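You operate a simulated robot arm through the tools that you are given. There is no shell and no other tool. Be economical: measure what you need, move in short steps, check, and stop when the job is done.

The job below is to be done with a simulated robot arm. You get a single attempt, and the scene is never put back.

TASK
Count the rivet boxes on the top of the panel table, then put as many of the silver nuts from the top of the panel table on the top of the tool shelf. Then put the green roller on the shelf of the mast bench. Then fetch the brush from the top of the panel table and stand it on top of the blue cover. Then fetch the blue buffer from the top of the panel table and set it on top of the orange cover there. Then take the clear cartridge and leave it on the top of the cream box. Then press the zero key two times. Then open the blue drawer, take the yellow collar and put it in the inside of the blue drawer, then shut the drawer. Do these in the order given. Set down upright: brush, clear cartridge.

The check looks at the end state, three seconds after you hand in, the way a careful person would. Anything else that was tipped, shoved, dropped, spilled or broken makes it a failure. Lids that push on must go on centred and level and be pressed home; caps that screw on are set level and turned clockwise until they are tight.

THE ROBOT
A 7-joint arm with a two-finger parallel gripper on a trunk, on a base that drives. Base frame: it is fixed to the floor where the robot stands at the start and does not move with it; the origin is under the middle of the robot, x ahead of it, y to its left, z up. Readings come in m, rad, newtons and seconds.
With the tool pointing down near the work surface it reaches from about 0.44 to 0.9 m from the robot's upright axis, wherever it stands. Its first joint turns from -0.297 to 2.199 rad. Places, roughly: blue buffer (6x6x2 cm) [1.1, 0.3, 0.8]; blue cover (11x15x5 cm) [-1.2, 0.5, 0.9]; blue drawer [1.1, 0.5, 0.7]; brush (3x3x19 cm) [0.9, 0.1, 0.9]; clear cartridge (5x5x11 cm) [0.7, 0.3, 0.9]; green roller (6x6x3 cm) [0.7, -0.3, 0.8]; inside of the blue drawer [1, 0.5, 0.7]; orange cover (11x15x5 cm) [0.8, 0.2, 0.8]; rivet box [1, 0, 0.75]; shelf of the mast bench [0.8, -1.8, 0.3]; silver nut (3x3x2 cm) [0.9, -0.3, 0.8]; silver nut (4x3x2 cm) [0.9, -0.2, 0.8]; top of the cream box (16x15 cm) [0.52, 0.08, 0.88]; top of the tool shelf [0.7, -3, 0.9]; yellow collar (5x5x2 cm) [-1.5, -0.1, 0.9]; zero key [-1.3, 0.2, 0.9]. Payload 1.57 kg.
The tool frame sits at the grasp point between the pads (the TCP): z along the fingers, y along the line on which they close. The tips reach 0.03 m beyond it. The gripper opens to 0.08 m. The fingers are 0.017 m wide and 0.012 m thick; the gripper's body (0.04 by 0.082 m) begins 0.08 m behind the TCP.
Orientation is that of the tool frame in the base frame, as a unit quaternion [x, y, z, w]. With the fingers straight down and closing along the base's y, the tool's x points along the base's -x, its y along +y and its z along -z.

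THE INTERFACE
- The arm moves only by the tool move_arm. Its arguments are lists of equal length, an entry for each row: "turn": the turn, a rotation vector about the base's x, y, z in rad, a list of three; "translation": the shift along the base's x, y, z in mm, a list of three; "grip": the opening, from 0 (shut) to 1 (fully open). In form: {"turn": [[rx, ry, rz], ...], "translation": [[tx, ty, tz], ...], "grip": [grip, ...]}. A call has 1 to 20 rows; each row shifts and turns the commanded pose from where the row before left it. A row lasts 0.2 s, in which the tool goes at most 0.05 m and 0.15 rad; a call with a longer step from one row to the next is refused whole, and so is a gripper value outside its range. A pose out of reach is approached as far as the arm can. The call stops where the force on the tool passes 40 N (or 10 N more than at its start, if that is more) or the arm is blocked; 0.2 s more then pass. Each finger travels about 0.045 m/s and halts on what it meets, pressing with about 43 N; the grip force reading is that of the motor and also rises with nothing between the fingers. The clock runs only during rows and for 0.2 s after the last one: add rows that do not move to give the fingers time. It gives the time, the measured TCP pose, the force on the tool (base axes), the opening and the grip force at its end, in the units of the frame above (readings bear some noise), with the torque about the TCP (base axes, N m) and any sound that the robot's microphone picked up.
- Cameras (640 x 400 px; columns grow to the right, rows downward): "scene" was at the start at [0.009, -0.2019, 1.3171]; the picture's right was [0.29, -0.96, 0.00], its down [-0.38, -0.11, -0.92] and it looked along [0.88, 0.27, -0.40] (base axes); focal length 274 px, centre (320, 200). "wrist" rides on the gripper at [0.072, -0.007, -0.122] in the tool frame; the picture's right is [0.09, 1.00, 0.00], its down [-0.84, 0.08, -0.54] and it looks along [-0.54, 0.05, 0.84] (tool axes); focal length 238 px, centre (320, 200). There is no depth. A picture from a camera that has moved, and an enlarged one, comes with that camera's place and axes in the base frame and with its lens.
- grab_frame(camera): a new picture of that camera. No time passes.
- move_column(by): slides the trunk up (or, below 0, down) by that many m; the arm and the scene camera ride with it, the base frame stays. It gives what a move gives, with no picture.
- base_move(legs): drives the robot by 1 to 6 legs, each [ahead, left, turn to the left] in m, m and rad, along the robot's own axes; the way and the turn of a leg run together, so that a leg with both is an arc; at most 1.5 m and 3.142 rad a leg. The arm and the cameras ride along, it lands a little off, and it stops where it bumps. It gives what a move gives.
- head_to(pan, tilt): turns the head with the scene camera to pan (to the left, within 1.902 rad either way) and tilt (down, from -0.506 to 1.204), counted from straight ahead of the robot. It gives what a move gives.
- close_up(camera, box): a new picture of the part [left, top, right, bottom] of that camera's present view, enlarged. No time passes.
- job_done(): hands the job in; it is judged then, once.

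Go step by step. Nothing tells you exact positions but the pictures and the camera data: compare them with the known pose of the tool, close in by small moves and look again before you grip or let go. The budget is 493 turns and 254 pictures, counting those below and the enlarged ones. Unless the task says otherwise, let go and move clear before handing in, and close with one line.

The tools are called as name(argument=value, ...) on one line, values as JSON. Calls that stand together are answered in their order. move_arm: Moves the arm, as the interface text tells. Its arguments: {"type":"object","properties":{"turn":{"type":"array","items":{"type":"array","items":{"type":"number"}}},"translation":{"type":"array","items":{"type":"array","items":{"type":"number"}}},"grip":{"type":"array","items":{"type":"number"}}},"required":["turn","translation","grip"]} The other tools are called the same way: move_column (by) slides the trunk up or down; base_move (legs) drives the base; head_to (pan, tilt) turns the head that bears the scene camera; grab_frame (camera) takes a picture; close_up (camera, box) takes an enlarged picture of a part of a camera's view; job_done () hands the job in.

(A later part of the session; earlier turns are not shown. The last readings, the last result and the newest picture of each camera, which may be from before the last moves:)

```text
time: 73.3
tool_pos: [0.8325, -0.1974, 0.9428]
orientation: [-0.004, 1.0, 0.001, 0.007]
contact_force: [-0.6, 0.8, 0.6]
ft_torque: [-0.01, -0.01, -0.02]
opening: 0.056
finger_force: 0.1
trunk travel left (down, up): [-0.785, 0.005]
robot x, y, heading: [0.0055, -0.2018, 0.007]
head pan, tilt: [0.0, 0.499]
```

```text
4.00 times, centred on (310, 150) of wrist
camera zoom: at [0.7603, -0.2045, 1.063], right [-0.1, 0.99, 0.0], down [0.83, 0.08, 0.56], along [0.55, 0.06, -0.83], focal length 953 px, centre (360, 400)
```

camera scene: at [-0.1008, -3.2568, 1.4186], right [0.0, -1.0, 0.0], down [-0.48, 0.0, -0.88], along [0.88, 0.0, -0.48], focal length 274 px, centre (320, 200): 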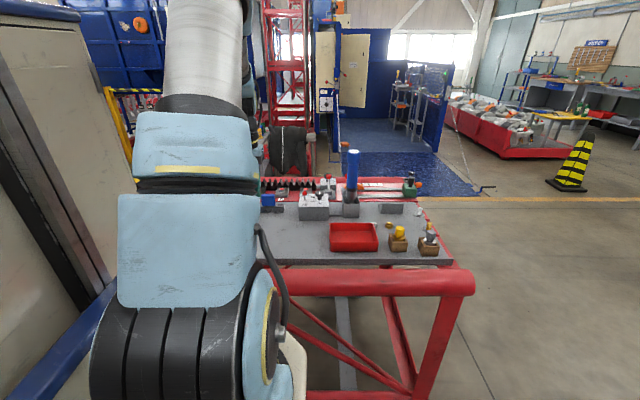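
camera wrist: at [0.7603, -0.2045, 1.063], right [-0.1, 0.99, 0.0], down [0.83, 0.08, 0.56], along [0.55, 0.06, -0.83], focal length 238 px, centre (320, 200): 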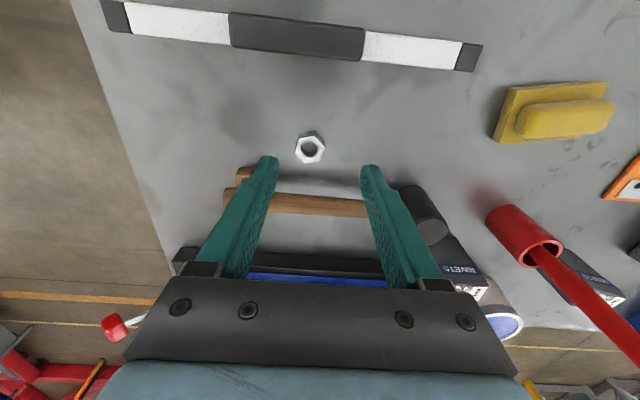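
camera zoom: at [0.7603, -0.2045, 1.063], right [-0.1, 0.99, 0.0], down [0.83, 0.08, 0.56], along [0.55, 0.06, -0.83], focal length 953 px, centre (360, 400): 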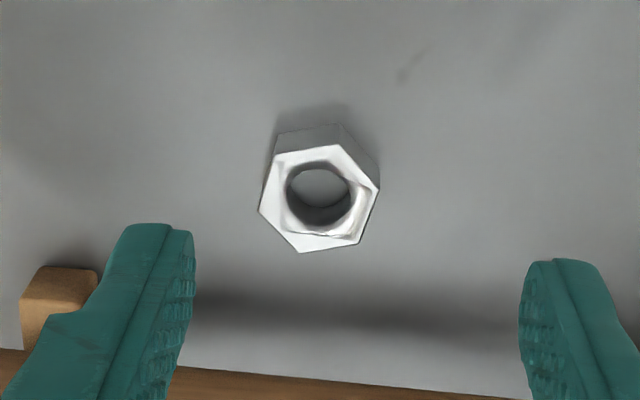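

Nut B is at (0.858,-0.205), with its flats about 0.25 rad clockwise from the fingers. I'll turn the tool, align and lower.

move_arm(turn=[[0, 0, -0.125], [0, 0, -0.125], [0, 0, 0], [0, 0, 0]], translation=[[13, -4, -25], [13, -4, -25], [0, 0, -30], [0, 0, 0]], grip=[0.7, 0.7, 0.7, 0.7])

close_up(camera="wrist", box=[240, 100, 400, 200])

```text
time: 74.3
tool_pos: [0.8588, -0.2067, 0.8634]
orientation: [0.121, 0.993, 0.0, 0.008]
contact_force: [0.2, 0.4, -0.2]
ft_torque: [0.01, -0.02, 0.04]
opening: 0.056
finger_force: 0.0
trunk travel left (down, up): [-0.785, 0.005]
robot x, y, heading: [0.0067, -0.2041, 0.01]
head pan, tilt: [0.0, 0.499]
```

```text
4.00 times, centred on (320, 150) of wrist
camera zoom: at [0.7855, -0.1947, 0.9832], right [0.15, 0.99, 0.0], down [0.82, -0.13, 0.56], along [0.55, -0.08, -0.83], focal length 953 px, centre (320, 400)
```

zoom: 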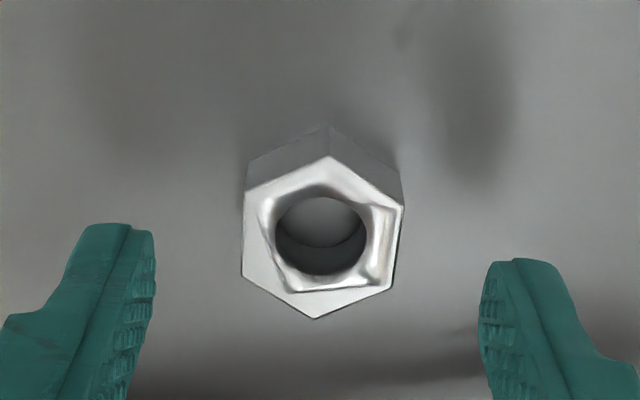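

The nut is aligned and centred. I'll lower 30 mm and close.

move_arm(turn=[[0, 0, 0], [0, 0, 0], [0, 0, 0], [0, 0, 0], [0, 0, 0], [0, 0, 0]], translation=[[0, 1, -15], [0, 0, -14], [0, 0, 0], [0, 0, 0], [0, 0, 0], [0, 0, 0]], grip=[0.7, 0.7, 0.7, 0, 0, 0])

close_up(camera="wrist", box=[240, 100, 400, 200])

```text
time: 75.7
tool_pos: [0.8576, -0.2049, 0.8348]
orientation: [0.12, 0.993, 0.0, 0.008]
contact_force: [-0.2, 0.4, -0.4]
ft_torque: [-0.02, -0.02, 0.03]
opening: 0.0294
finger_force: 25.6
trunk travel left (down, up): [-0.785, 0.005]
robot x, y, heading: [0.0054, -0.2043, 0.007]
head pan, tilt: [0.0, 0.499]
```

```text
4.00 times, centred on (320, 150) of wrist
camera zoom: at [0.7854, -0.1933, 0.9548], right [0.15, 0.99, 0.0], down [0.82, -0.12, 0.56], along [0.55, -0.08, -0.83], focal length 953 px, centre (320, 400)
```

zoom: 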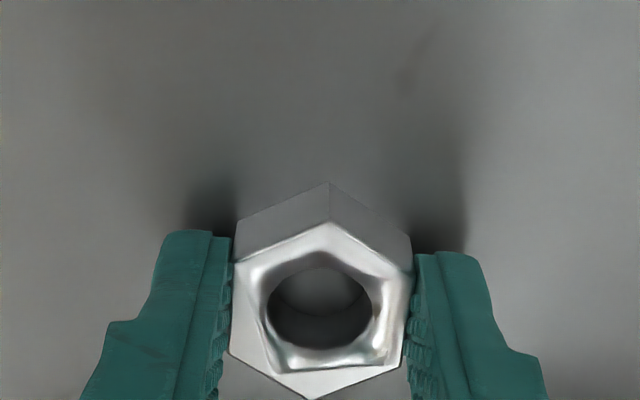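

The nut is gripped at 29 mm. I'll lift it, retract and drive to the tool shelf.

move_arm(turn=[[0, 0, 0], [0, 0, 0], [0, 0, 0], [0, 0, 0], [0, 0, 0], [0, 0, 0], [0, 0, 0], [0, 0, 0], [0, 0, 0], [0, 0, 0], [0, 0, 0], [0, 0, 0], [0, 0, 0]], translation=[[0, 0, 0], [0, 0, 45], [0, 0, 45], [0, 0, 45], [0, 0, 45], [-40, 0, 20], [-40, 0, 20], [-45, 0, 20], [-45, 0, 20], [-45, 0, 0], [-45, 0, 0], [-45, 0, 0], [-40, 0, 0]], grip=[0, 0, 0, 0, 0, 0, 0, 0, 0, 0, 0, 0, 0])

base_move(legs=[[-0.32, 0, 0], [0, -1.4, 0], [0, -1.4, 0]])

grab_frame(camera="scene")

```text
time: 78.5
tool_pos: [0.5115, -0.2072, 1.0973]
orientation: [0.121, 0.993, 0.0, 0.008]
contact_force: [-0.1, 0.0, -1.8]
ft_torque: [0.0, 0.05, 0.01]
opening: 0.0292
finger_force: 38.5
trunk travel left (down, up): [-0.785, 0.005]
robot x, y, heading: [0.0099, -0.2062, 0.013]
head pan, tilt: [0.0, 0.499]
```

```text
time: 93.8
tool_pos: [0.2397, -2.9798, 1.097]
orientation: [0.097, 0.995, 0.0, 0.009]
contact_force: [0.7, -0.2, -1.6]
ft_torque: [-0.02, -0.02, 0.03]
opening: 0.029
finger_force: 38.9
trunk travel left (down, up): [-0.785, 0.005]
robot x, y, heading: [-0.2663, -3.0007, 0.056]
head pan, tilt: [0.0, 0.499]
```

```text
215 pictures are left
camera scene: at [-0.2412, -3.2273, 1.4186], right [0.06, -1.0, 0.0], down [-0.48, -0.03, -0.88], along [0.88, 0.05, -0.48], focal length 274 px, centre (320, 200)
```

scene: 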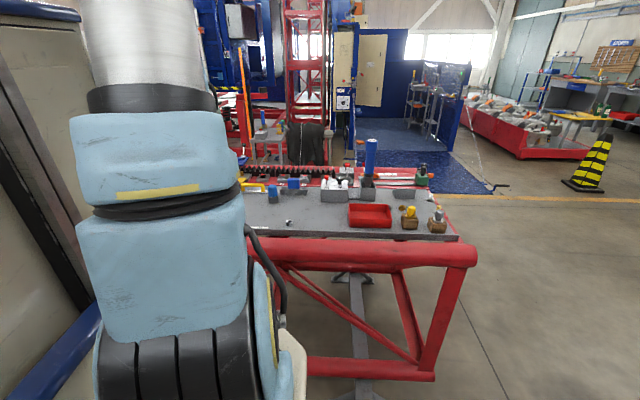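

base_move(legs=[[0, 0, -0.054], [0.15, 0.0, 0]])

move_arm(turn=[[0, 0, 0.1], [0, 0, 0.1], [0, 0, 0], [0, 0, 0], [0, 0, 0]], translation=[[45, 0, 0], [45, 0, 0], [45, 0, 0], [45, 0, 0], [0, 0, 0]], grip=[0, 0, 0, 0, 0])

grab_frame(camera="wrist")

```text
time: 95.6
tool_pos: [0.388, -3.0073, 1.096]
orientation: [0.126, 0.992, 0.001, 0.008]
contact_force: [-0.6, -0.5, 0.2]
ft_torque: [-0.03, 0.01, -0.01]
opening: 0.0289
finger_force: 38.7
trunk travel left (down, up): [-0.785, 0.005]
robot x, y, heading: [-0.1125, -3.0015, 0.001]
head pan, tilt: [0.0, 0.499]
```

```text
time: 96.8
tool_pos: [0.5676, -3.0055, 1.0989]
orientation: [0.025, 1.0, 0.001, 0.008]
contact_force: [-0.4, 0.4, -0.4]
ft_torque: [-0.02, -0.02, -0.01]
opening: 0.0292
finger_force: 38.6
trunk travel left (down, up): [-0.785, 0.005]
robot x, y, heading: [-0.119, -2.9946, -0.008]
head pan, tilt: [0.0, 0.499]
```

```text
214 pictures are left
camera wrist: at [0.4943, -3.0082, 1.2193], right [-0.04, 1.0, 0.0], down [0.83, 0.03, 0.55], along [0.55, 0.02, -0.83], focal length 238 px, centre (320, 200)
```

wrist: 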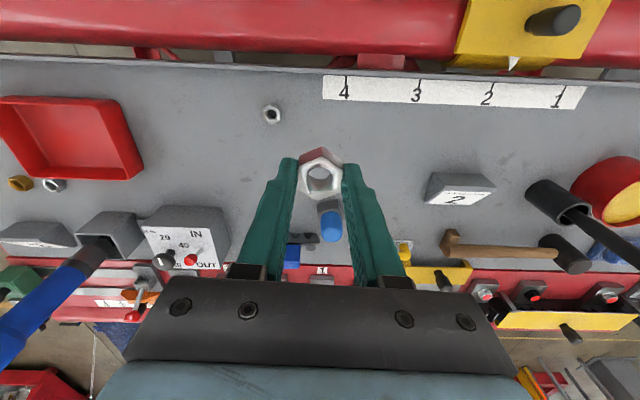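

I'll place this nut at about (0.63,-2.985), behind the ruler and clear of the first nut.

move_arm(turn=[[0, 0, 0], [0, 0, 0], [0, 0, 0], [0, 0, 0], [0, 0, 0], [0, 0, 0]], translation=[[20, 7, -40], [20, 7, -40], [20, 6, -40], [0, 0, -40], [0, 0, -28], [0, 0, 0]], grip=[0, 0, 0, 0, 0, 0])

grab_frame(camera="wrist")

```text
time: 98.2
tool_pos: [0.6296, -2.9868, 0.9079]
orientation: [0.026, 1.0, 0.001, 0.008]
contact_force: [-0.1, 0.2, -1.3]
ft_torque: [-0.05, 0.02, -0.01]
opening: 0.0288
finger_force: 38.7
trunk travel left (down, up): [-0.785, 0.005]
robot x, y, heading: [-0.1163, -2.998, -0.003]
head pan, tilt: [0.0, 0.499]
```

```text
213 pictures are left
camera wrist: at [0.5552, -2.9885, 1.0282], right [-0.04, 1.0, 0.0], down [0.83, 0.03, 0.56], along [0.56, 0.02, -0.83], focal length 238 px, centre (320, 200)
```

wrist: 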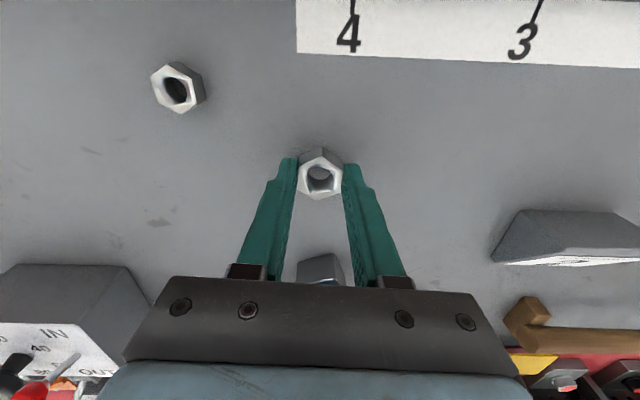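

move_arm(turn=[[0, 0, 0], [0, 0, 0], [0, 0, 0], [0, 0, 0], [0, 0, 0], [0, 0, 0], [0, 0, 0], [0, 0, 0]], translation=[[0, 0, -4], [0, 0, -2], [0, 0, -2], [0, 0, -2], [0, 0, -2], [0, 0, -2], [0, 0, -2], [0, 0, 0]], grip=[0, 0, 0, 0, 0, 0, 0, 0])

```text
time: 100.0
tool_pos: [0.6288, -2.9867, 0.8951]
orientation: [0.026, 1.0, 0.001, 0.012]
contact_force: [1.0, -2.1, 38.6]
ft_torque: [-0.33, 0.02, 0.02]
opening: 0.0292
finger_force: 38.7
trunk travel left (down, up): [-0.785, 0.005]
robot x, y, heading: [-0.1162, -3.0022, -0.007]
head pan, tilt: [0.0, 0.499]
```

The nut is in firm contact with the shelf. I'll release it and lift.

move_arm(turn=[[0, 0, 0], [0, 0, 0], [0, 0, 0], [0, 0, 0], [0, 0, 0], [0, 0, 0], [0, 0, 0], [0, 0, 0], [0, 0, 0], [0, 0, 0]], translation=[[0, 0, 2], [0, 0, 0], [0, 0, 0], [0, 0, 30], [0, 0, 45], [0, 0, 45], [-30, 0, 35], [-30, 0, 35], [-40, 0, 0], [-45, 0, 0]], grip=[0.4, 0.6, 0.6, 0.6, 0.6, 0.6, 0.6, 0.6, 0.6, 0.6])

grab_frame(camera="wrist")

```text
time: 102.2
tool_pos: [0.4824, -2.9867, 1.0836]
orientation: [0.024, 1.0, 0.0, 0.008]
contact_force: [0.0, 1.6, -1.3]
ft_torque: [0.02, 0.03, 0.02]
opening: 0.048
finger_force: 0.0
trunk travel left (down, up): [-0.785, 0.005]
robot x, y, heading: [-0.1161, -2.999, 0.001]
head pan, tilt: [0.0, 0.499]
```

```text
212 pictures are left
camera wrist: at [0.4091, -2.9891, 1.2035], right [-0.04, 1.0, 0.0], down [0.83, 0.03, 0.55], along [0.55, 0.02, -0.83], focal length 238 px, centre (320, 200)
```

wrist: 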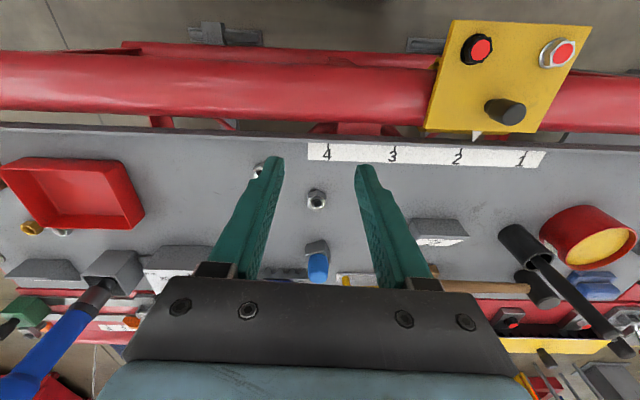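

Both nuts are on the tool shelf. Next is the green roller back at the panel table.

move_arm(turn=[[0, 0, 0], [0, 0, 0], [0, 0, 0]], translation=[[-45, 0, 0], [-45, 0, 0], [0, 0, 0]], grip=[1, 1, 1])

base_move(legs=[[-0.2, 0, 0], [0, 1.4, 0], [0, 1.32, 0]])

```text
time: 103.0
tool_pos: [0.3925, -2.9861, 1.0832]
orientation: [0.025, 1.0, 0.0, 0.008]
contact_force: [0.2, 0.9, 0.1]
ft_torque: [0.03, 0.0, 0.0]
opening: 0.08
finger_force: 0.1
trunk travel left (down, up): [-0.785, 0.005]
robot x, y, heading: [-0.1179, -2.9953, 0.0]
head pan, tilt: [0.0, 0.499]
```

```text
time: 117.4
tool_pos: [0.122, -0.2306, 1.0849]
orientation: [-0.005, 1.0, 0.001, 0.007]
contact_force: [-0.8, 0.1, 0.0]
ft_torque: [0.0, 0.01, 0.04]
opening: 0.0798
finger_force: 0.1
trunk travel left (down, up): [-0.785, 0.005]
robot x, y, heading: [-0.3851, -0.2745, 0.054]
head pan, tilt: [0.0, 0.499]
```

base_move(legs=[[0, 0, -0.054], [0.28, 0, 0]])

move_arm(turn=[[0, 0, 0], [0, 0, 0], [0, 0, 0], [0, 0, 0], [0, 0, 0]], translation=[[45, 0, -20], [45, 0, -20], [45, 0, -20], [45, 0, -10], [0, 0, 0]], grip=[1, 1, 1, 1, 1])

grab_frame(camera="wrist")

```text
time: 119.8
tool_pos: [0.4056, -0.2627, 1.0836]
orientation: [0.027, 1.0, 0.001, 0.008]
contact_force: [0.8, -0.1, 0.6]
ft_torque: [0.01, 0.02, -0.03]
opening: 0.0802
finger_force: 0.0
trunk travel left (down, up): [-0.785, 0.005]
robot x, y, heading: [-0.1012, -0.2749, 0.0]
head pan, tilt: [0.0, 0.499]
```

```text
time: 121.0
tool_pos: [0.5883, -0.259, 1.0141]
orientation: [0.028, 1.0, 0.001, 0.007]
contact_force: [-0.8, -0.3, 0.4]
ft_torque: [0.0, 0.01, -0.01]
opening: 0.08
finger_force: 0.1
trunk travel left (down, up): [-0.785, 0.005]
robot x, y, heading: [-0.1033, -0.2758, -0.003]
head pan, tilt: [0.0, 0.499]
```

```text
211 pictures are left
camera wrist: at [0.5142, -0.2612, 1.134], right [-0.04, 1.0, 0.0], down [0.83, 0.03, 0.56], along [0.55, 0.02, -0.83], focal length 238 px, centre (320, 200)
```

wrist: 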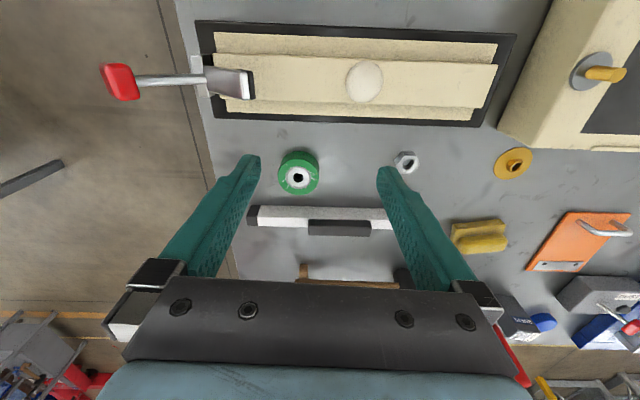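

The roller is at about (0.676,-0.289). I'll move over it and look closer.

move_arm(turn=[[0, 0, 0.025], [0, 0, 0.025], [0, 0, 0], [0, 0, 0]], translation=[[30, -10, -38], [30, -10, -38], [28, -10, -38], [0, 0, 0]], grip=[1, 1, 1, 1])

close_up(camera="wrist", box=[220, 75, 420, 200])

```text
time: 122.0
tool_pos: [0.6798, -0.2895, 0.9004]
orientation: [0.003, 1.0, 0.0, 0.007]
contact_force: [0.1, 0.2, -0.1]
ft_torque: [0.02, -0.01, -0.01]
opening: 0.08
finger_force: 0.1
trunk travel left (down, up): [-0.785, 0.005]
robot x, y, heading: [-0.1027, -0.2771, -0.002]
head pan, tilt: [0.0, 0.499]
```

```text
3.20 times, centred on (320, 138) of wrist
camera zoom: at [0.6045, -0.2952, 1.0208], right [-0.09, 1.0, 0.0], down [0.83, 0.07, 0.56], along [0.55, 0.05, -0.83], focal length 763 px, centre (320, 400)
```

zoom: 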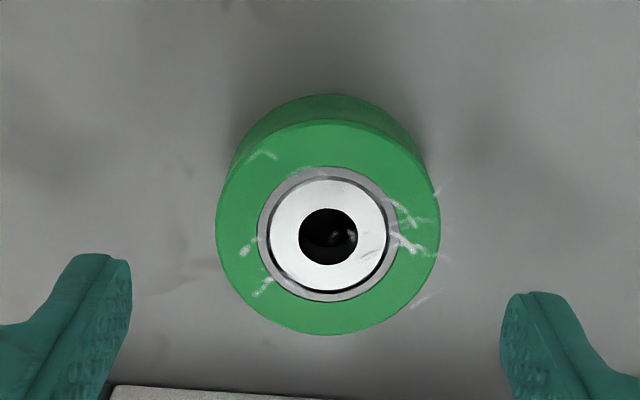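

The roller is centred at (0.677,-0.286). I'll lower and grip.

move_arm(turn=[[0, 0, 0], [0, 0, 0], [0, 0, 0], [0, 0, 0], [0, 0, 0], [0, 0, 0]], translation=[[-2, 3, -30], [0, 0, -30], [0, 0, 0], [0, 0, 0], [0, 0, 0], [0, 0, 0]], grip=[1, 1, 1, 0, 0, 0])

grab_frame(camera="wrist")

```text
time: 123.4
tool_pos: [0.6732, -0.2862, 0.8396]
orientation: [0.002, 1.0, 0.001, 0.009]
contact_force: [0.7, -2.4, 0.1]
ft_torque: [-0.12, -0.01, -0.03]
opening: 0.0593
finger_force: 29.0
trunk travel left (down, up): [-0.785, 0.005]
robot x, y, heading: [-0.1066, -0.2731, -0.005]
head pan, tilt: [0.0, 0.499]
```

```text
209 pictures are left
camera wrist: at [0.6005, -0.292, 0.9602], right [-0.09, 1.0, 0.0], down [0.83, 0.07, 0.56], along [0.55, 0.05, -0.83], focal length 238 px, centre (320, 200)
```

wrist: 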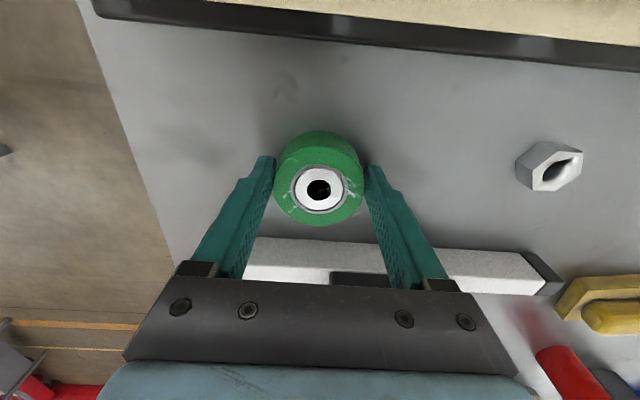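

The roller is held. I'll lift it and drive toward the mast bench for a look.

move_arm(turn=[[0, 0, 0], [0, 0, 0], [0, 0, 0], [0, 0, 0], [0, 0, 0], [0, 0, 0], [0, 0, 0], [0, 0, 0], [0, 0, 0], [0, 0, 0]], translation=[[0, 0, 0], [0, 0, 35], [0, 0, 45], [0, 0, 45], [0, 0, 45], [0, 0, 45], [-45, 0, 10], [-45, 0, 10], [-45, 0, 10], [-45, 0, 10]], grip=[0, 0, 0, 0, 0, 0, 0, 0, 0, 0])

base_move(legs=[[-0.3, 0, 0], [0, -1.3, 0]])

head_to(pan=-0.2, tilt=0.7)

grab_frame(camera="scene")

```text
time: 125.6
tool_pos: [0.493, -0.288, 1.0969]
orientation: [0.002, 1.0, 0.001, 0.008]
contact_force: [0.6, 0.4, -3.1]
ft_torque: [-0.02, 0.05, 0.0]
opening: 0.0588
finger_force: 43.2
trunk travel left (down, up): [-0.785, 0.005]
robot x, y, heading: [-0.1027, -0.2735, -0.002]
head pan, tilt: [0.0, 0.499]
```

```text
time: 134.0
tool_pos: [0.1702, -1.6474, 1.0982]
orientation: [0.019, 1.0, 0.001, 0.008]
contact_force: [-0.1, 0.4, -2.9]
ft_torque: [0.02, 0.01, 0.01]
opening: 0.0589
finger_force: 43.0
trunk travel left (down, up): [-0.785, 0.005]
robot x, y, heading: [-0.4265, -1.6111, -0.041]
head pan, tilt: [0.0, 0.499]
```

```text
time: 134.7
tool_pos: [0.1702, -1.649, 1.0975]
orientation: [0.019, 1.0, 0.001, 0.009]
contact_force: [-0.6, 0.6, -2.2]
ft_torque: [0.01, 0.03, 0.03]
opening: 0.0589
finger_force: 43.3
trunk travel left (down, up): [-0.785, 0.005]
robot x, y, heading: [-0.4223, -1.617, -0.037]
head pan, tilt: [-0.201, 0.7]
```

```text
208 pictures are left
camera scene: at [-0.431, -1.8593, 1.4009], right [-0.24, -0.97, 0.0], down [-0.63, 0.15, -0.77], along [0.74, -0.18, -0.64], focal length 274 px, centre (320, 200)
```

scene: 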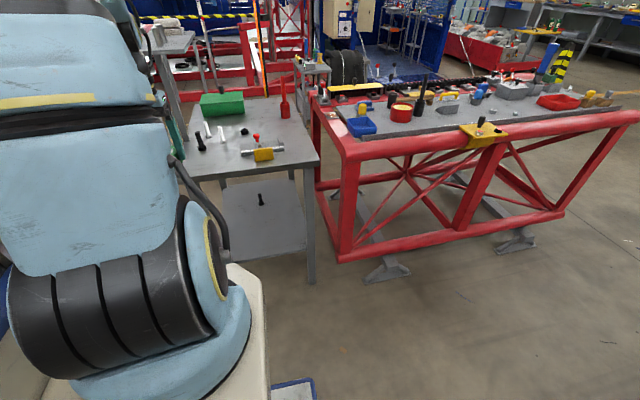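

The mast bench's top is at about z 0.83 and its shelf starts at x≈0.46, with a bolt standing near (0.86,-1.8). I'll lower the trunk out here in the open and check the arm's posture before reaching in.

move_column(by=-0.35)

move_column(by=-0.33)

head_to(pan=0.3, tilt=0.0)

grab_frame(camera="scene")

grab_frame(camera="wrist")

```text
time: 138.1
tool_pos: [0.1702, -1.6496, 0.7475]
orientation: [0.019, 1.0, 0.001, 0.008]
contact_force: [-0.4, -0.6, -2.0]
ft_torque: [-0.04, 0.01, -0.02]
opening: 0.0587
finger_force: 42.9
trunk travel left (down, up): [-0.435, 0.355]
robot x, y, heading: [-0.4265, -1.6136, -0.036]
head pan, tilt: [-0.201, 0.7]
```

```text
time: 141.4
tool_pos: [0.1703, -1.6491, 0.4174]
orientation: [0.019, 1.0, 0.001, 0.009]
contact_force: [0.5, 0.6, -2.8]
ft_torque: [0.01, 0.02, 0.0]
opening: 0.0587
finger_force: 42.7
trunk travel left (down, up): [-0.105, 0.685]
robot x, y, heading: [-0.427, -1.614, -0.038]
head pan, tilt: [-0.201, 0.7]
```

```text
time: 142.4
tool_pos: [0.1706, -1.6483, 0.417]
orientation: [0.019, 1.0, 0.0, 0.008]
contact_force: [0.3, 0.7, -2.0]
ft_torque: [0.03, 0.02, 0.02]
opening: 0.0587
finger_force: 42.5
trunk travel left (down, up): [-0.105, 0.685]
robot x, y, heading: [-0.426, -1.6126, -0.038]
head pan, tilt: [0.3, 0.0]
```

```text
207 pictures are left
camera scene: at [-0.4267, -1.8159, 0.7846], right [0.26, -0.97, 0.0], down [0.0, 0.0, -1.0], along [0.97, 0.26, 0.0], focal length 274 px, centre (320, 200)
```

scene: 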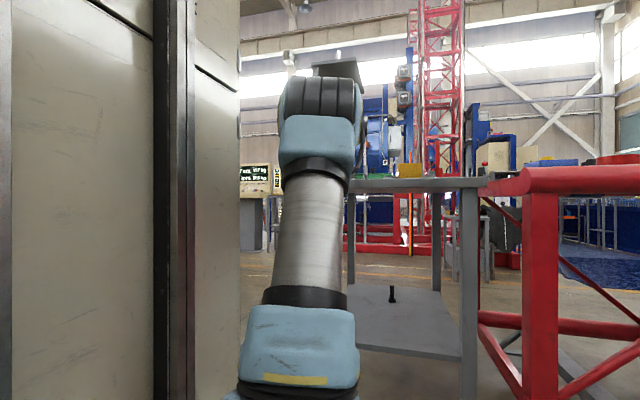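

```text
206 pictures are left
camera wrist: at [0.0967, -1.6522, 0.5378], right [-0.05, 1.0, 0.0], down [0.83, 0.04, 0.56], along [0.55, 0.03, -0.83], focal length 238 px, centre (320, 200)
```

wrist: 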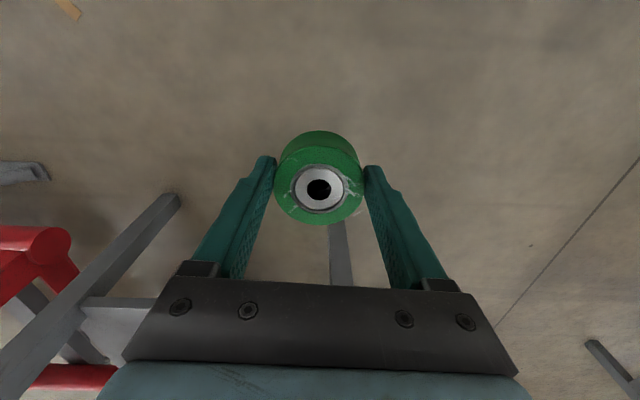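

The elbow stands near z 0.9 in this posture, which could hit the bench top. I'll extend the arm in free space to see whether it flattens out.

move_arm(turn=[[0, 0, 0], [0, 0, 0], [0, 0, 0], [0, 0, 0], [0, 0, 0], [0, 0, 0]], translation=[[45, 0, 0], [45, 0, 0], [45, 0, 0], [45, 0, 0], [40, 0, 0], [0, 0, 0]], grip=[0, 0, 0, 0, 0, 0])

grab_frame(camera="scene")

```text
time: 143.8
tool_pos: [0.3894, -1.6499, 0.4151]
orientation: [0.019, 1.0, 0.001, 0.007]
contact_force: [-0.3, 0.4, -3.5]
ft_torque: [0.03, 0.04, 0.0]
opening: 0.0588
finger_force: 42.8
trunk travel left (down, up): [-0.105, 0.685]
robot x, y, heading: [-0.4252, -1.6139, -0.038]
head pan, tilt: [0.3, 0.0]
```

```text
205 pictures are left
camera scene: at [-0.4267, -1.8159, 0.7847], right [0.26, -0.97, 0.0], down [0.0, 0.0, -1.0], along [0.97, 0.26, 0.0], focal length 274 px, centre (320, 200)
```

scene: 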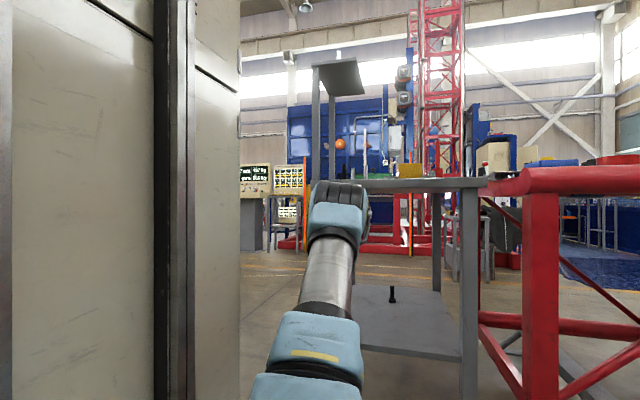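

Extended, the arm lies flat enough to pass under the bench top. I'll straighten the base, line up with the middle of the shelf bay at y≈-1.81, and check.

base_move(legs=[[-0.1, 0, 0.038], [0, -0.19, 0]])

head_to(pan=0.0, tilt=0.2)

grab_frame(camera="scene")

grab_frame(camera="wrist")

```text
time: 146.1
tool_pos: [0.2884, -1.7994, 0.4148]
orientation: [0.0, 1.0, 0.001, 0.008]
contact_force: [0.3, -0.7, -3.2]
ft_torque: [0.04, -0.01, -0.02]
opening: 0.0586
finger_force: 43.4
trunk travel left (down, up): [-0.105, 0.685]
robot x, y, heading: [-0.53, -1.7962, -0.002]
head pan, tilt: [0.3, 0.0]
```

```text
time: 146.9
tool_pos: [0.2873, -1.7994, 0.4148]
orientation: [0.0, 1.0, 0.001, 0.008]
contact_force: [0.1, -0.8, -2.0]
ft_torque: [0.02, -0.01, 0.01]
opening: 0.0588
finger_force: 43.2
trunk travel left (down, up): [-0.105, 0.685]
robot x, y, heading: [-0.529, -1.7951, -0.0]
head pan, tilt: [0.0, 0.201]
```

```text
204 pictures are left
camera scene: at [-0.514, -2.0254, 0.7663], right [0.0, -1.0, 0.0], down [-0.2, 0.0, -0.98], along [0.98, 0.0, -0.2], focal length 274 px, centre (320, 200)
```

scene: 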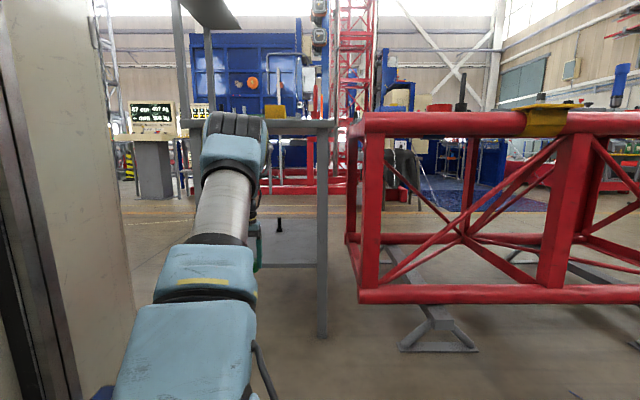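

```text
203 pictures are left
camera wrist: at [0.2146, -1.8058, 0.5349], right [-0.09, 1.0, 0.0], down [0.83, 0.08, 0.56], along [0.55, 0.05, -0.83], focal length 238 px, centre (320, 200)
```

wrist: 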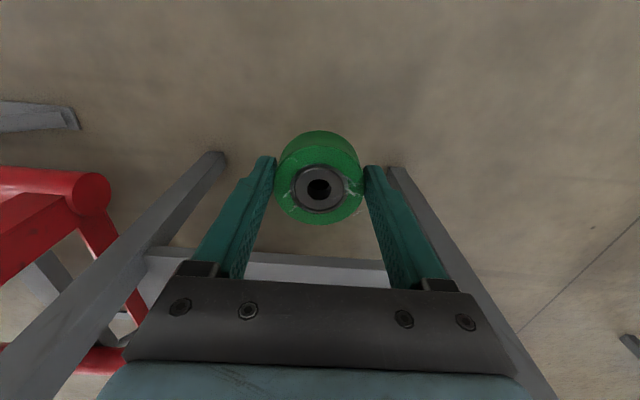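

The bay runs from y≈-2.04 to -1.59 and I'm centred on it well enough. I'll advance partway, then check the clearance under the bench top.

move_column(by=-0.02)

base_move(legs=[[0.15, -0.01, 0]])

grab_frame(camera="scene")

grab_frame(camera="wrist")

```text
time: 147.6
tool_pos: [0.2879, -1.8004, 0.3948]
orientation: [-0.001, 1.0, 0.001, 0.008]
contact_force: [0.0, 0.6, -2.3]
ft_torque: [-0.01, 0.01, 0.0]
opening: 0.0587
finger_force: 43.2
trunk travel left (down, up): [-0.085, 0.705]
robot x, y, heading: [-0.5277, -1.7968, 0.003]
head pan, tilt: [0.0, 0.201]
```

```text
time: 149.0
tool_pos: [0.4376, -1.8082, 0.3944]
orientation: [-0.001, 1.0, 0.001, 0.008]
contact_force: [0.5, 0.3, -2.7]
ft_torque: [0.01, -0.01, 0.0]
opening: 0.0585
finger_force: 42.9
trunk travel left (down, up): [-0.085, 0.705]
robot x, y, heading: [-0.3807, -1.8061, 0.006]
head pan, tilt: [0.0, 0.201]
```

```text
202 pictures are left
camera scene: at [-0.365, -2.0354, 0.7463], right [0.0, -1.0, 0.0], down [-0.2, 0.0, -0.98], along [0.98, 0.0, -0.2], focal length 274 px, centre (320, 200)
```

scene: 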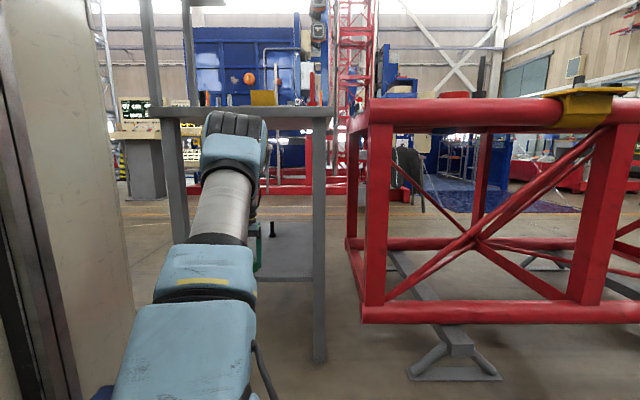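

```text
201 pictures are left
camera wrist: at [0.3636, -1.8161, 0.515], right [-0.09, 1.0, 0.0], down [0.83, 0.08, 0.56], along [0.55, 0.05, -0.83], focal length 238 px, centre (320, 200)
```

wrist: 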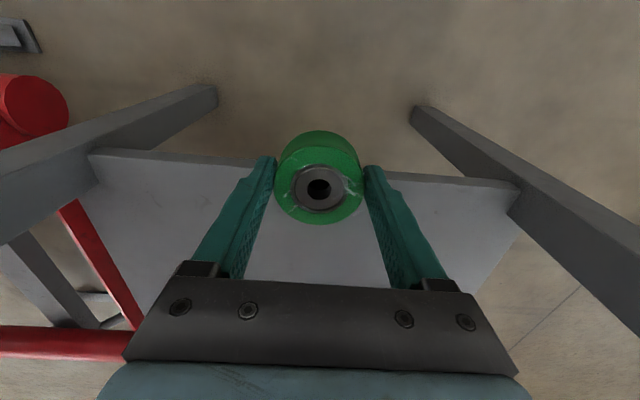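

Clearance looks fine and the shelf edge is at x≈0.46. I'll advance another 12 cm.

base_move(legs=[[0.06, 0, 0]])

base_move(legs=[[0.06, 0, 0]])

grab_frame(camera="scene")

grab_frame(camera="wrist")

```text
time: 149.9
tool_pos: [0.4974, -1.8098, 0.3954]
orientation: [-0.002, 1.0, 0.001, 0.008]
contact_force: [-0.7, -0.8, -3.0]
ft_torque: [-0.01, 0.02, 0.01]
opening: 0.0588
finger_force: 43.0
trunk travel left (down, up): [-0.085, 0.705]
robot x, y, heading: [-0.3159, -1.8049, 0.001]
head pan, tilt: [0.0, 0.201]
```

```text
time: 150.9
tool_pos: [0.5581, -1.8093, 0.3952]
orientation: [-0.001, 1.0, 0.0, 0.008]
contact_force: [1.0, -0.8, -2.9]
ft_torque: [-0.02, 0.04, 0.0]
opening: 0.0587
finger_force: 42.8
trunk travel left (down, up): [-0.085, 0.705]
robot x, y, heading: [-0.2569, -1.804, -0.0]
head pan, tilt: [0.0, 0.201]
```

```text
200 pictures are left
camera scene: at [-0.2444, -2.0352, 0.7463], right [0.0, -1.0, 0.0], down [-0.2, 0.0, -0.98], along [0.98, 0.0, -0.2], focal length 274 px, centre (320, 200)
```

scene: 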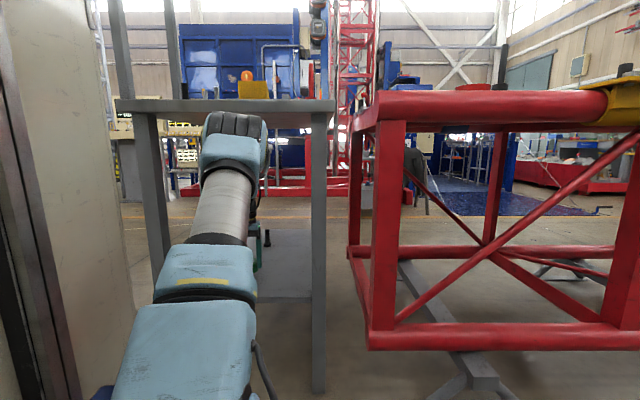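

```text
199 pictures are left
camera wrist: at [0.4844, -1.8161, 0.5149], right [-0.09, 1.0, 0.0], down [0.83, 0.08, 0.55], along [0.55, 0.05, -0.83], focal length 238 px, centre (320, 200)
```

wrist: 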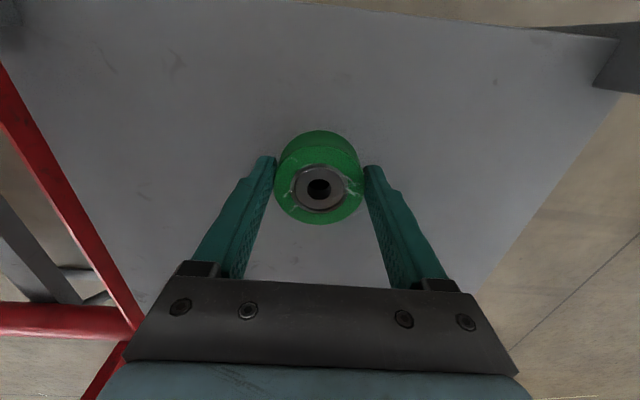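

The roller is over the shelf with no contact. I'll lower slowly until it touches.

move_arm(turn=[[0, 0, 0], [0, 0, 0], [0, 0, 0], [0, 0, 0], [0, 0, 0], [0, 0, 0], [0, 0, 0], [0, 0, 0], [0, 0, 0], [0, 0, 0]], translation=[[0, 0, -10], [0, 0, -8], [0, 0, -4], [0, 0, -4], [0, 0, -3], [0, 0, -3], [0, 0, -3], [0, 0, -3], [0, 0, -3], [0, 0, 0]], grip=[0, 0, 0, 0, 0, 0, 0, 0, 0, 0])

grab_frame(camera="wrist")

```text
time: 152.8
tool_pos: [0.5569, -1.8088, 0.3608]
orientation: [-0.001, 1.0, 0.002, 0.008]
contact_force: [-8.8, -0.1, 15.3]
ft_torque: [-0.43, 0.53, -0.21]
opening: 0.0589
finger_force: 43.3
trunk travel left (down, up): [-0.085, 0.705]
robot x, y, heading: [-0.2587, -1.8055, 0.007]
head pan, tilt: [0.0, 0.201]
stopped in row 9: the force on the tool passed its limit at 43 N (the readings are from after the stop); the commanded pose is now the measured one
```

```text
198 pictures are left
camera wrist: at [0.4835, -1.816, 0.4807], right [-0.09, 1.0, 0.0], down [0.83, 0.08, 0.56], along [0.55, 0.05, -0.83], focal length 238 px, centre (320, 200)
```

wrist: 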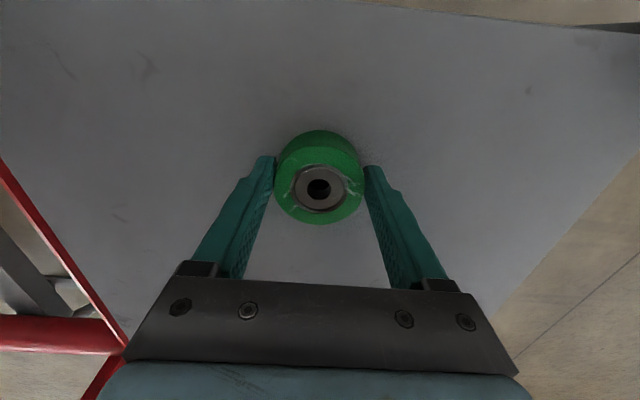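

The roller rests on the shelf. I'll open, lift straight up a little and back out with the base.

move_arm(turn=[[0, 0, 0], [0, 0, 0], [0, 0, 0], [0, 0, 0], [0, 0, 0], [0, 0, 0], [0, 0, 0]], translation=[[0, 0, 0.5], [0, 0, 0], [0, 0, 0], [0, 0, 0], [0, 0, 15], [0, 0, 15], [0, 0, 10]], grip=[1, 1, 1, 1, 1, 1, 1])

base_move(legs=[[-0.27, 0, 0]])

grab_frame(camera="wrist")

grab_frame(camera="scene")

```text
time: 154.4
tool_pos: [0.5569, -1.8107, 0.3996]
orientation: [-0.001, 1.0, 0.002, 0.008]
contact_force: [0.0, -0.3, 0.3]
ft_torque: [0.01, -0.01, -0.01]
opening: 0.0799
finger_force: 0.0
trunk travel left (down, up): [-0.085, 0.705]
robot x, y, heading: [-0.26, -1.8026, 0.002]
head pan, tilt: [0.0, 0.201]
```

```text
time: 156.3
tool_pos: [0.2809, -1.8097, 0.3995]
orientation: [-0.001, 1.0, 0.0, 0.009]
contact_force: [-0.5, 0.2, 0.9]
ft_torque: [0.0, 0.01, 0.03]
opening: 0.08
finger_force: 0.0
trunk travel left (down, up): [-0.085, 0.705]
robot x, y, heading: [-0.5341, -1.802, 0.001]
head pan, tilt: [0.0, 0.201]
```

```text
197 pictures are left
camera wrist: at [0.207, -1.8162, 0.5194], right [-0.1, 1.0, 0.0], down [0.83, 0.08, 0.56], along [0.55, 0.05, -0.83], focal length 238 px, centre (320, 200)
```

wrist: 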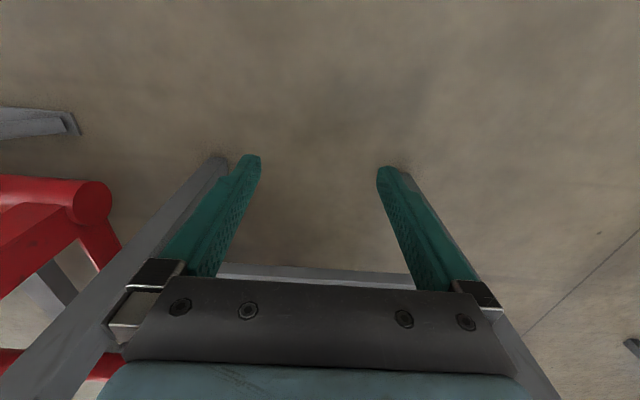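

```text
196 pictures are left
camera scene: at [-0.5202, -2.0357, 0.7463], right [0.0, -1.0, 0.0], down [-0.2, 0.0, -0.98], along [0.98, 0.0, -0.2], focal length 274 px, centre (320, 200)
```

scene: 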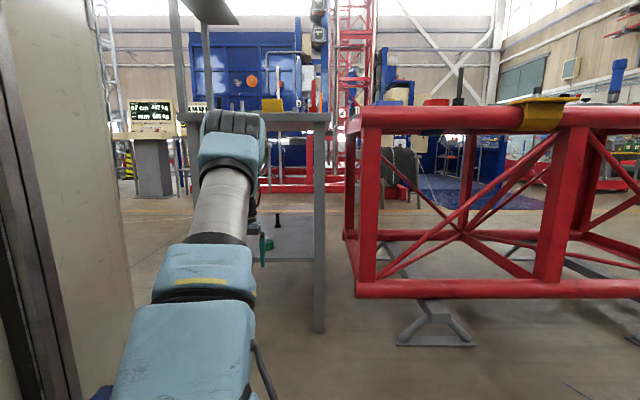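

I'll confirm the roller, then raise the trunk and return for the brush.

close_up(camera="scene", box=[220, 180, 340, 280])

move_column(by=0.69)

move_arm(turn=[[0, 0, 0], [0, 0, 0], [0, 0, 0], [0, 0, 0], [0, 0, 0], [0, 0, 0]], translation=[[-45, 0, 0], [-45, 0, 0], [-45, 0, 0], [-45, 0, 0], [-45, 0, 0], [-45, 0, 0]], grip=[1, 1, 1, 1, 1, 1])

head_to(pan=-0.2, tilt=0.6)

grab_frame(camera="scene")

```text
4.00 times, centred on (280, 230) of scene
camera zoom: at [-0.5202, -2.0357, 0.7463], right [0.0, -1.0, 0.0], down [-0.2, 0.0, -0.98], along [0.98, 0.0, -0.2], focal length 1097 px, centre (480, 80)
```

zoom: 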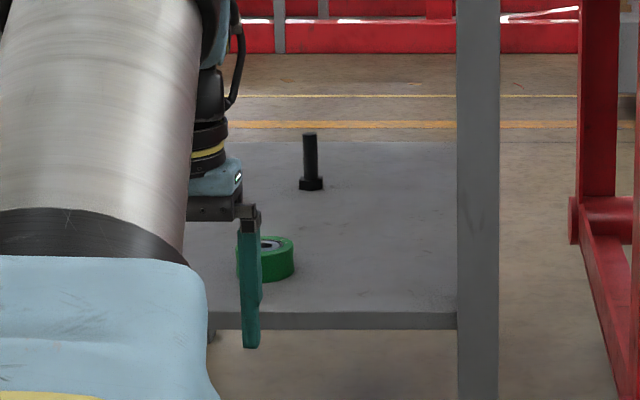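

```text
refused: 0.69 is not a number from -0.4 to 0.4
```

```text
time: 157.8
tool_pos: [0.0124, -1.8067, 0.4034]
orientation: [-0.002, 1.0, 0.001, 0.009]
contact_force: [-0.2, -0.8, 0.5]
ft_torque: [-0.03, -0.01, 0.02]
opening: 0.0799
finger_force: 0.0
trunk travel left (down, up): [-0.085, 0.705]
robot x, y, heading: [-0.5383, -1.8077, 0.002]
head pan, tilt: [0.0, 0.201]
```

```text
time: 158.6
tool_pos: [0.0138, -1.8069, 0.4026]
orientation: [-0.002, 1.0, 0.001, 0.009]
contact_force: [0.7, 0.2, 0.2]
ft_torque: [0.0, 0.0, 0.0]
opening: 0.0799
finger_force: 0.0
trunk travel left (down, up): [-0.085, 0.705]
robot x, y, heading: [-0.5385, -1.8101, 0.007]
head pan, tilt: [-0.201, 0.6]
```

```text
194 pictures are left
camera scene: at [-0.5267, -2.0533, 0.7096], right [-0.2, -0.98, 0.0], down [-0.55, 0.11, -0.83], along [0.81, -0.16, -0.56], focal length 274 px, centre (320, 200)
```

scene: 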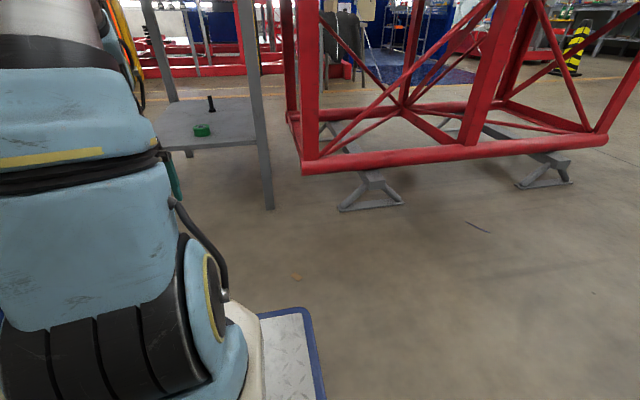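

The roller lies flat on the shelf. Now I'll raise the trunk and go back to the panel table for the brush.

move_column(by=0.4)

move_column(by=0.3)

base_move(legs=[[0, 1.4, 0], [0, 0.35, 0]])

```text
time: 162.4
tool_pos: [0.013, -1.8062, 0.8031]
orientation: [-0.002, 1.0, 0.001, 0.008]
contact_force: [-0.4, 0.1, -0.1]
ft_torque: [-0.01, -0.02, 0.0]
opening: 0.0803
finger_force: 0.1
trunk travel left (down, up): [-0.485, 0.305]
robot x, y, heading: [-0.5356, -1.8072, -0.0]
head pan, tilt: [-0.201, 0.6]
```

```text
time: 165.4
tool_pos: [0.0124, -1.8067, 1.1031]
orientation: [-0.002, 1.0, 0.0, 0.009]
contact_force: [-0.1, 0.4, 0.5]
ft_torque: [-0.02, 0.01, -0.01]
opening: 0.08
finger_force: 0.0
trunk travel left (down, up): [-0.785, 0.005]
robot x, y, heading: [-0.5326, -1.8089, 0.004]
head pan, tilt: [-0.201, 0.6]
```

```text
time: 174.4
tool_pos: [0.0336, -0.0357, 1.1021]
orientation: [0.008, 1.0, 0.0, 0.009]
contact_force: [0.0, -0.8, 0.4]
ft_torque: [0.01, 0.02, 0.0]
opening: 0.0802
finger_force: 0.1
trunk travel left (down, up): [-0.785, 0.005]
robot x, y, heading: [-0.5108, -0.0236, -0.013]
head pan, tilt: [-0.201, 0.6]
```

base_move(legs=[[0, 0, 0.013], [0.5, 0, 0]])

move_arm(turn=[[0, 0, 0], [0, 0, 0], [0, 0, 0], [0, 0, 0]], translation=[[40, 25, 0], [40, 25, 0], [40, 25, 0], [0, 0, 0]], grip=[1, 1, 1, 1])

grab_frame(camera="wrist")

head_to(pan=0.1, tilt=0.5)

grab_frame(camera="scene")

```text
time: 177.7
tool_pos: [0.5235, -0.0219, 1.1027]
orientation: [-0.003, 1.0, 0.001, 0.009]
contact_force: [0.0, 0.3, 0.1]
ft_torque: [0.0, 0.02, -0.03]
opening: 0.08
finger_force: 0.0
trunk travel left (down, up): [-0.785, 0.005]
robot x, y, heading: [-0.0242, -0.0218, 0.011]
head pan, tilt: [-0.201, 0.6]
```

```text
time: 178.7
tool_pos: [0.6416, 0.0542, 1.1053]
orientation: [-0.004, 1.0, 0.001, 0.008]
contact_force: [-0.3, 0.4, 0.2]
ft_torque: [-0.02, -0.06, -0.01]
opening: 0.08
finger_force: 0.1
trunk travel left (down, up): [-0.785, 0.005]
robot x, y, heading: [-0.0231, -0.0256, 0.004]
head pan, tilt: [-0.201, 0.6]
```

```text
193 pictures are left
camera wrist: at [0.5678, 0.0474, 1.2255], right [-0.1, 1.0, 0.0], down [0.83, 0.08, 0.56], along [0.55, 0.06, -0.83], focal length 238 px, centre (320, 200)
```

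wrist: 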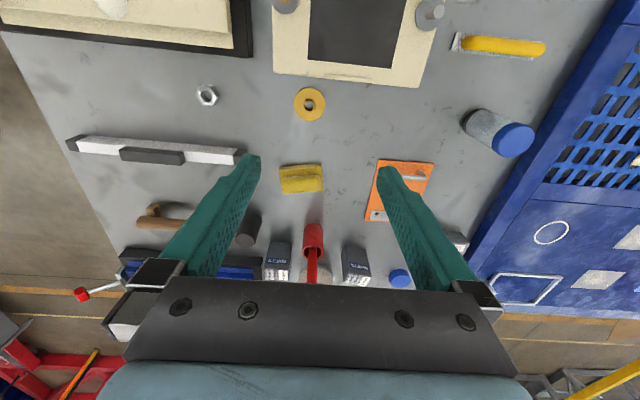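

```text
time: 179.5
tool_pos: [0.6406, 0.0535, 1.1047]
orientation: [-0.004, 1.0, 0.001, 0.008]
contact_force: [-0.3, 0.6, 0.3]
ft_torque: [0.0, -0.02, 0.0]
opening: 0.0801
finger_force: 0.1
trunk travel left (down, up): [-0.785, 0.005]
robot x, y, heading: [-0.0231, -0.0208, 0.007]
head pan, tilt: [0.099, 0.499]
```

```text
192 pictures are left
camera scene: at [-0.0112, -0.2431, 1.4186], right [0.11, -0.99, 0.0], down [-0.48, -0.05, -0.88], along [0.87, 0.09, -0.48], focal length 274 px, centre (320, 200)
```

scene: 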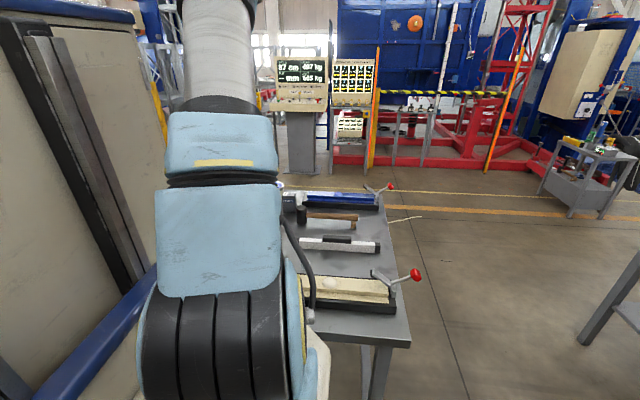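

close_up(camera="wrist", box=[230, 150, 470, 300])

move_arm(turn=[[0, -0.12, 0], [0, -0.12, 0], [0, -0.12, 0], [0, -0.12, 0], [0, -0.12, 0], [0, 0, 0]], translation=[[0, 0, -30], [0, 0, -30], [0, 0, -30], [0, 0, 0], [0, 0, 0], [0, 0, 0]], grip=[1, 1, 1, 1, 1, 1])

grab_frame(camera="wrist")

```text
2.67 times, centred on (350, 225) of wrist
camera zoom: at [0.5676, 0.0471, 1.2255], right [-0.1, 1.0, 0.0], down [0.83, 0.08, 0.56], along [0.55, 0.06, -0.83], focal length 636 px, centre (240, 133)
```

zoom: 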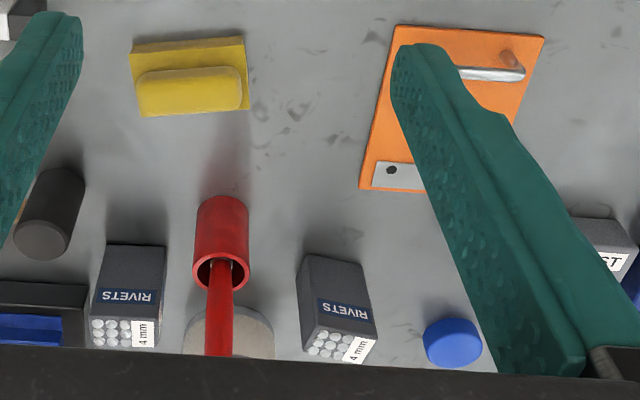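

```text
time: 180.9
tool_pos: [0.6432, 0.0556, 1.0145]
orientation: [-0.003, 0.953, 0.0, 0.304]
contact_force: [1.7, -1.3, 0.1]
ft_torque: [-0.03, 0.0, 0.0]
opening: 0.0799
finger_force: 0.1
trunk travel left (down, up): [-0.785, 0.005]
robot x, y, heading: [-0.0233, -0.0224, 0.007]
head pan, tilt: [0.099, 0.499]
```

```text
190 pictures are left
camera wrist: at [0.515, 0.048, 1.072], right [-0.08, 1.0, -0.05], down [0.37, 0.08, 0.93], along [0.93, 0.06, -0.37], focal length 238 px, centre (320, 200)
```

wrist: 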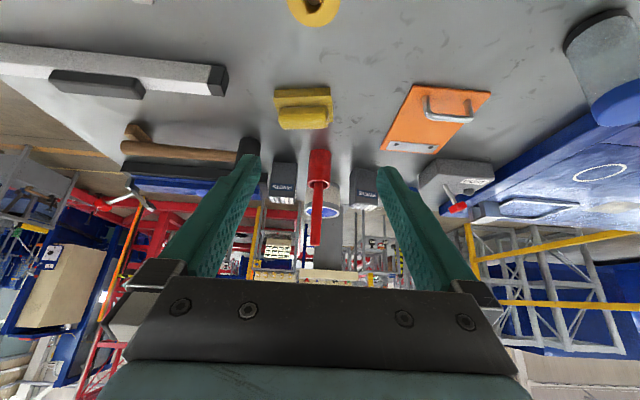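

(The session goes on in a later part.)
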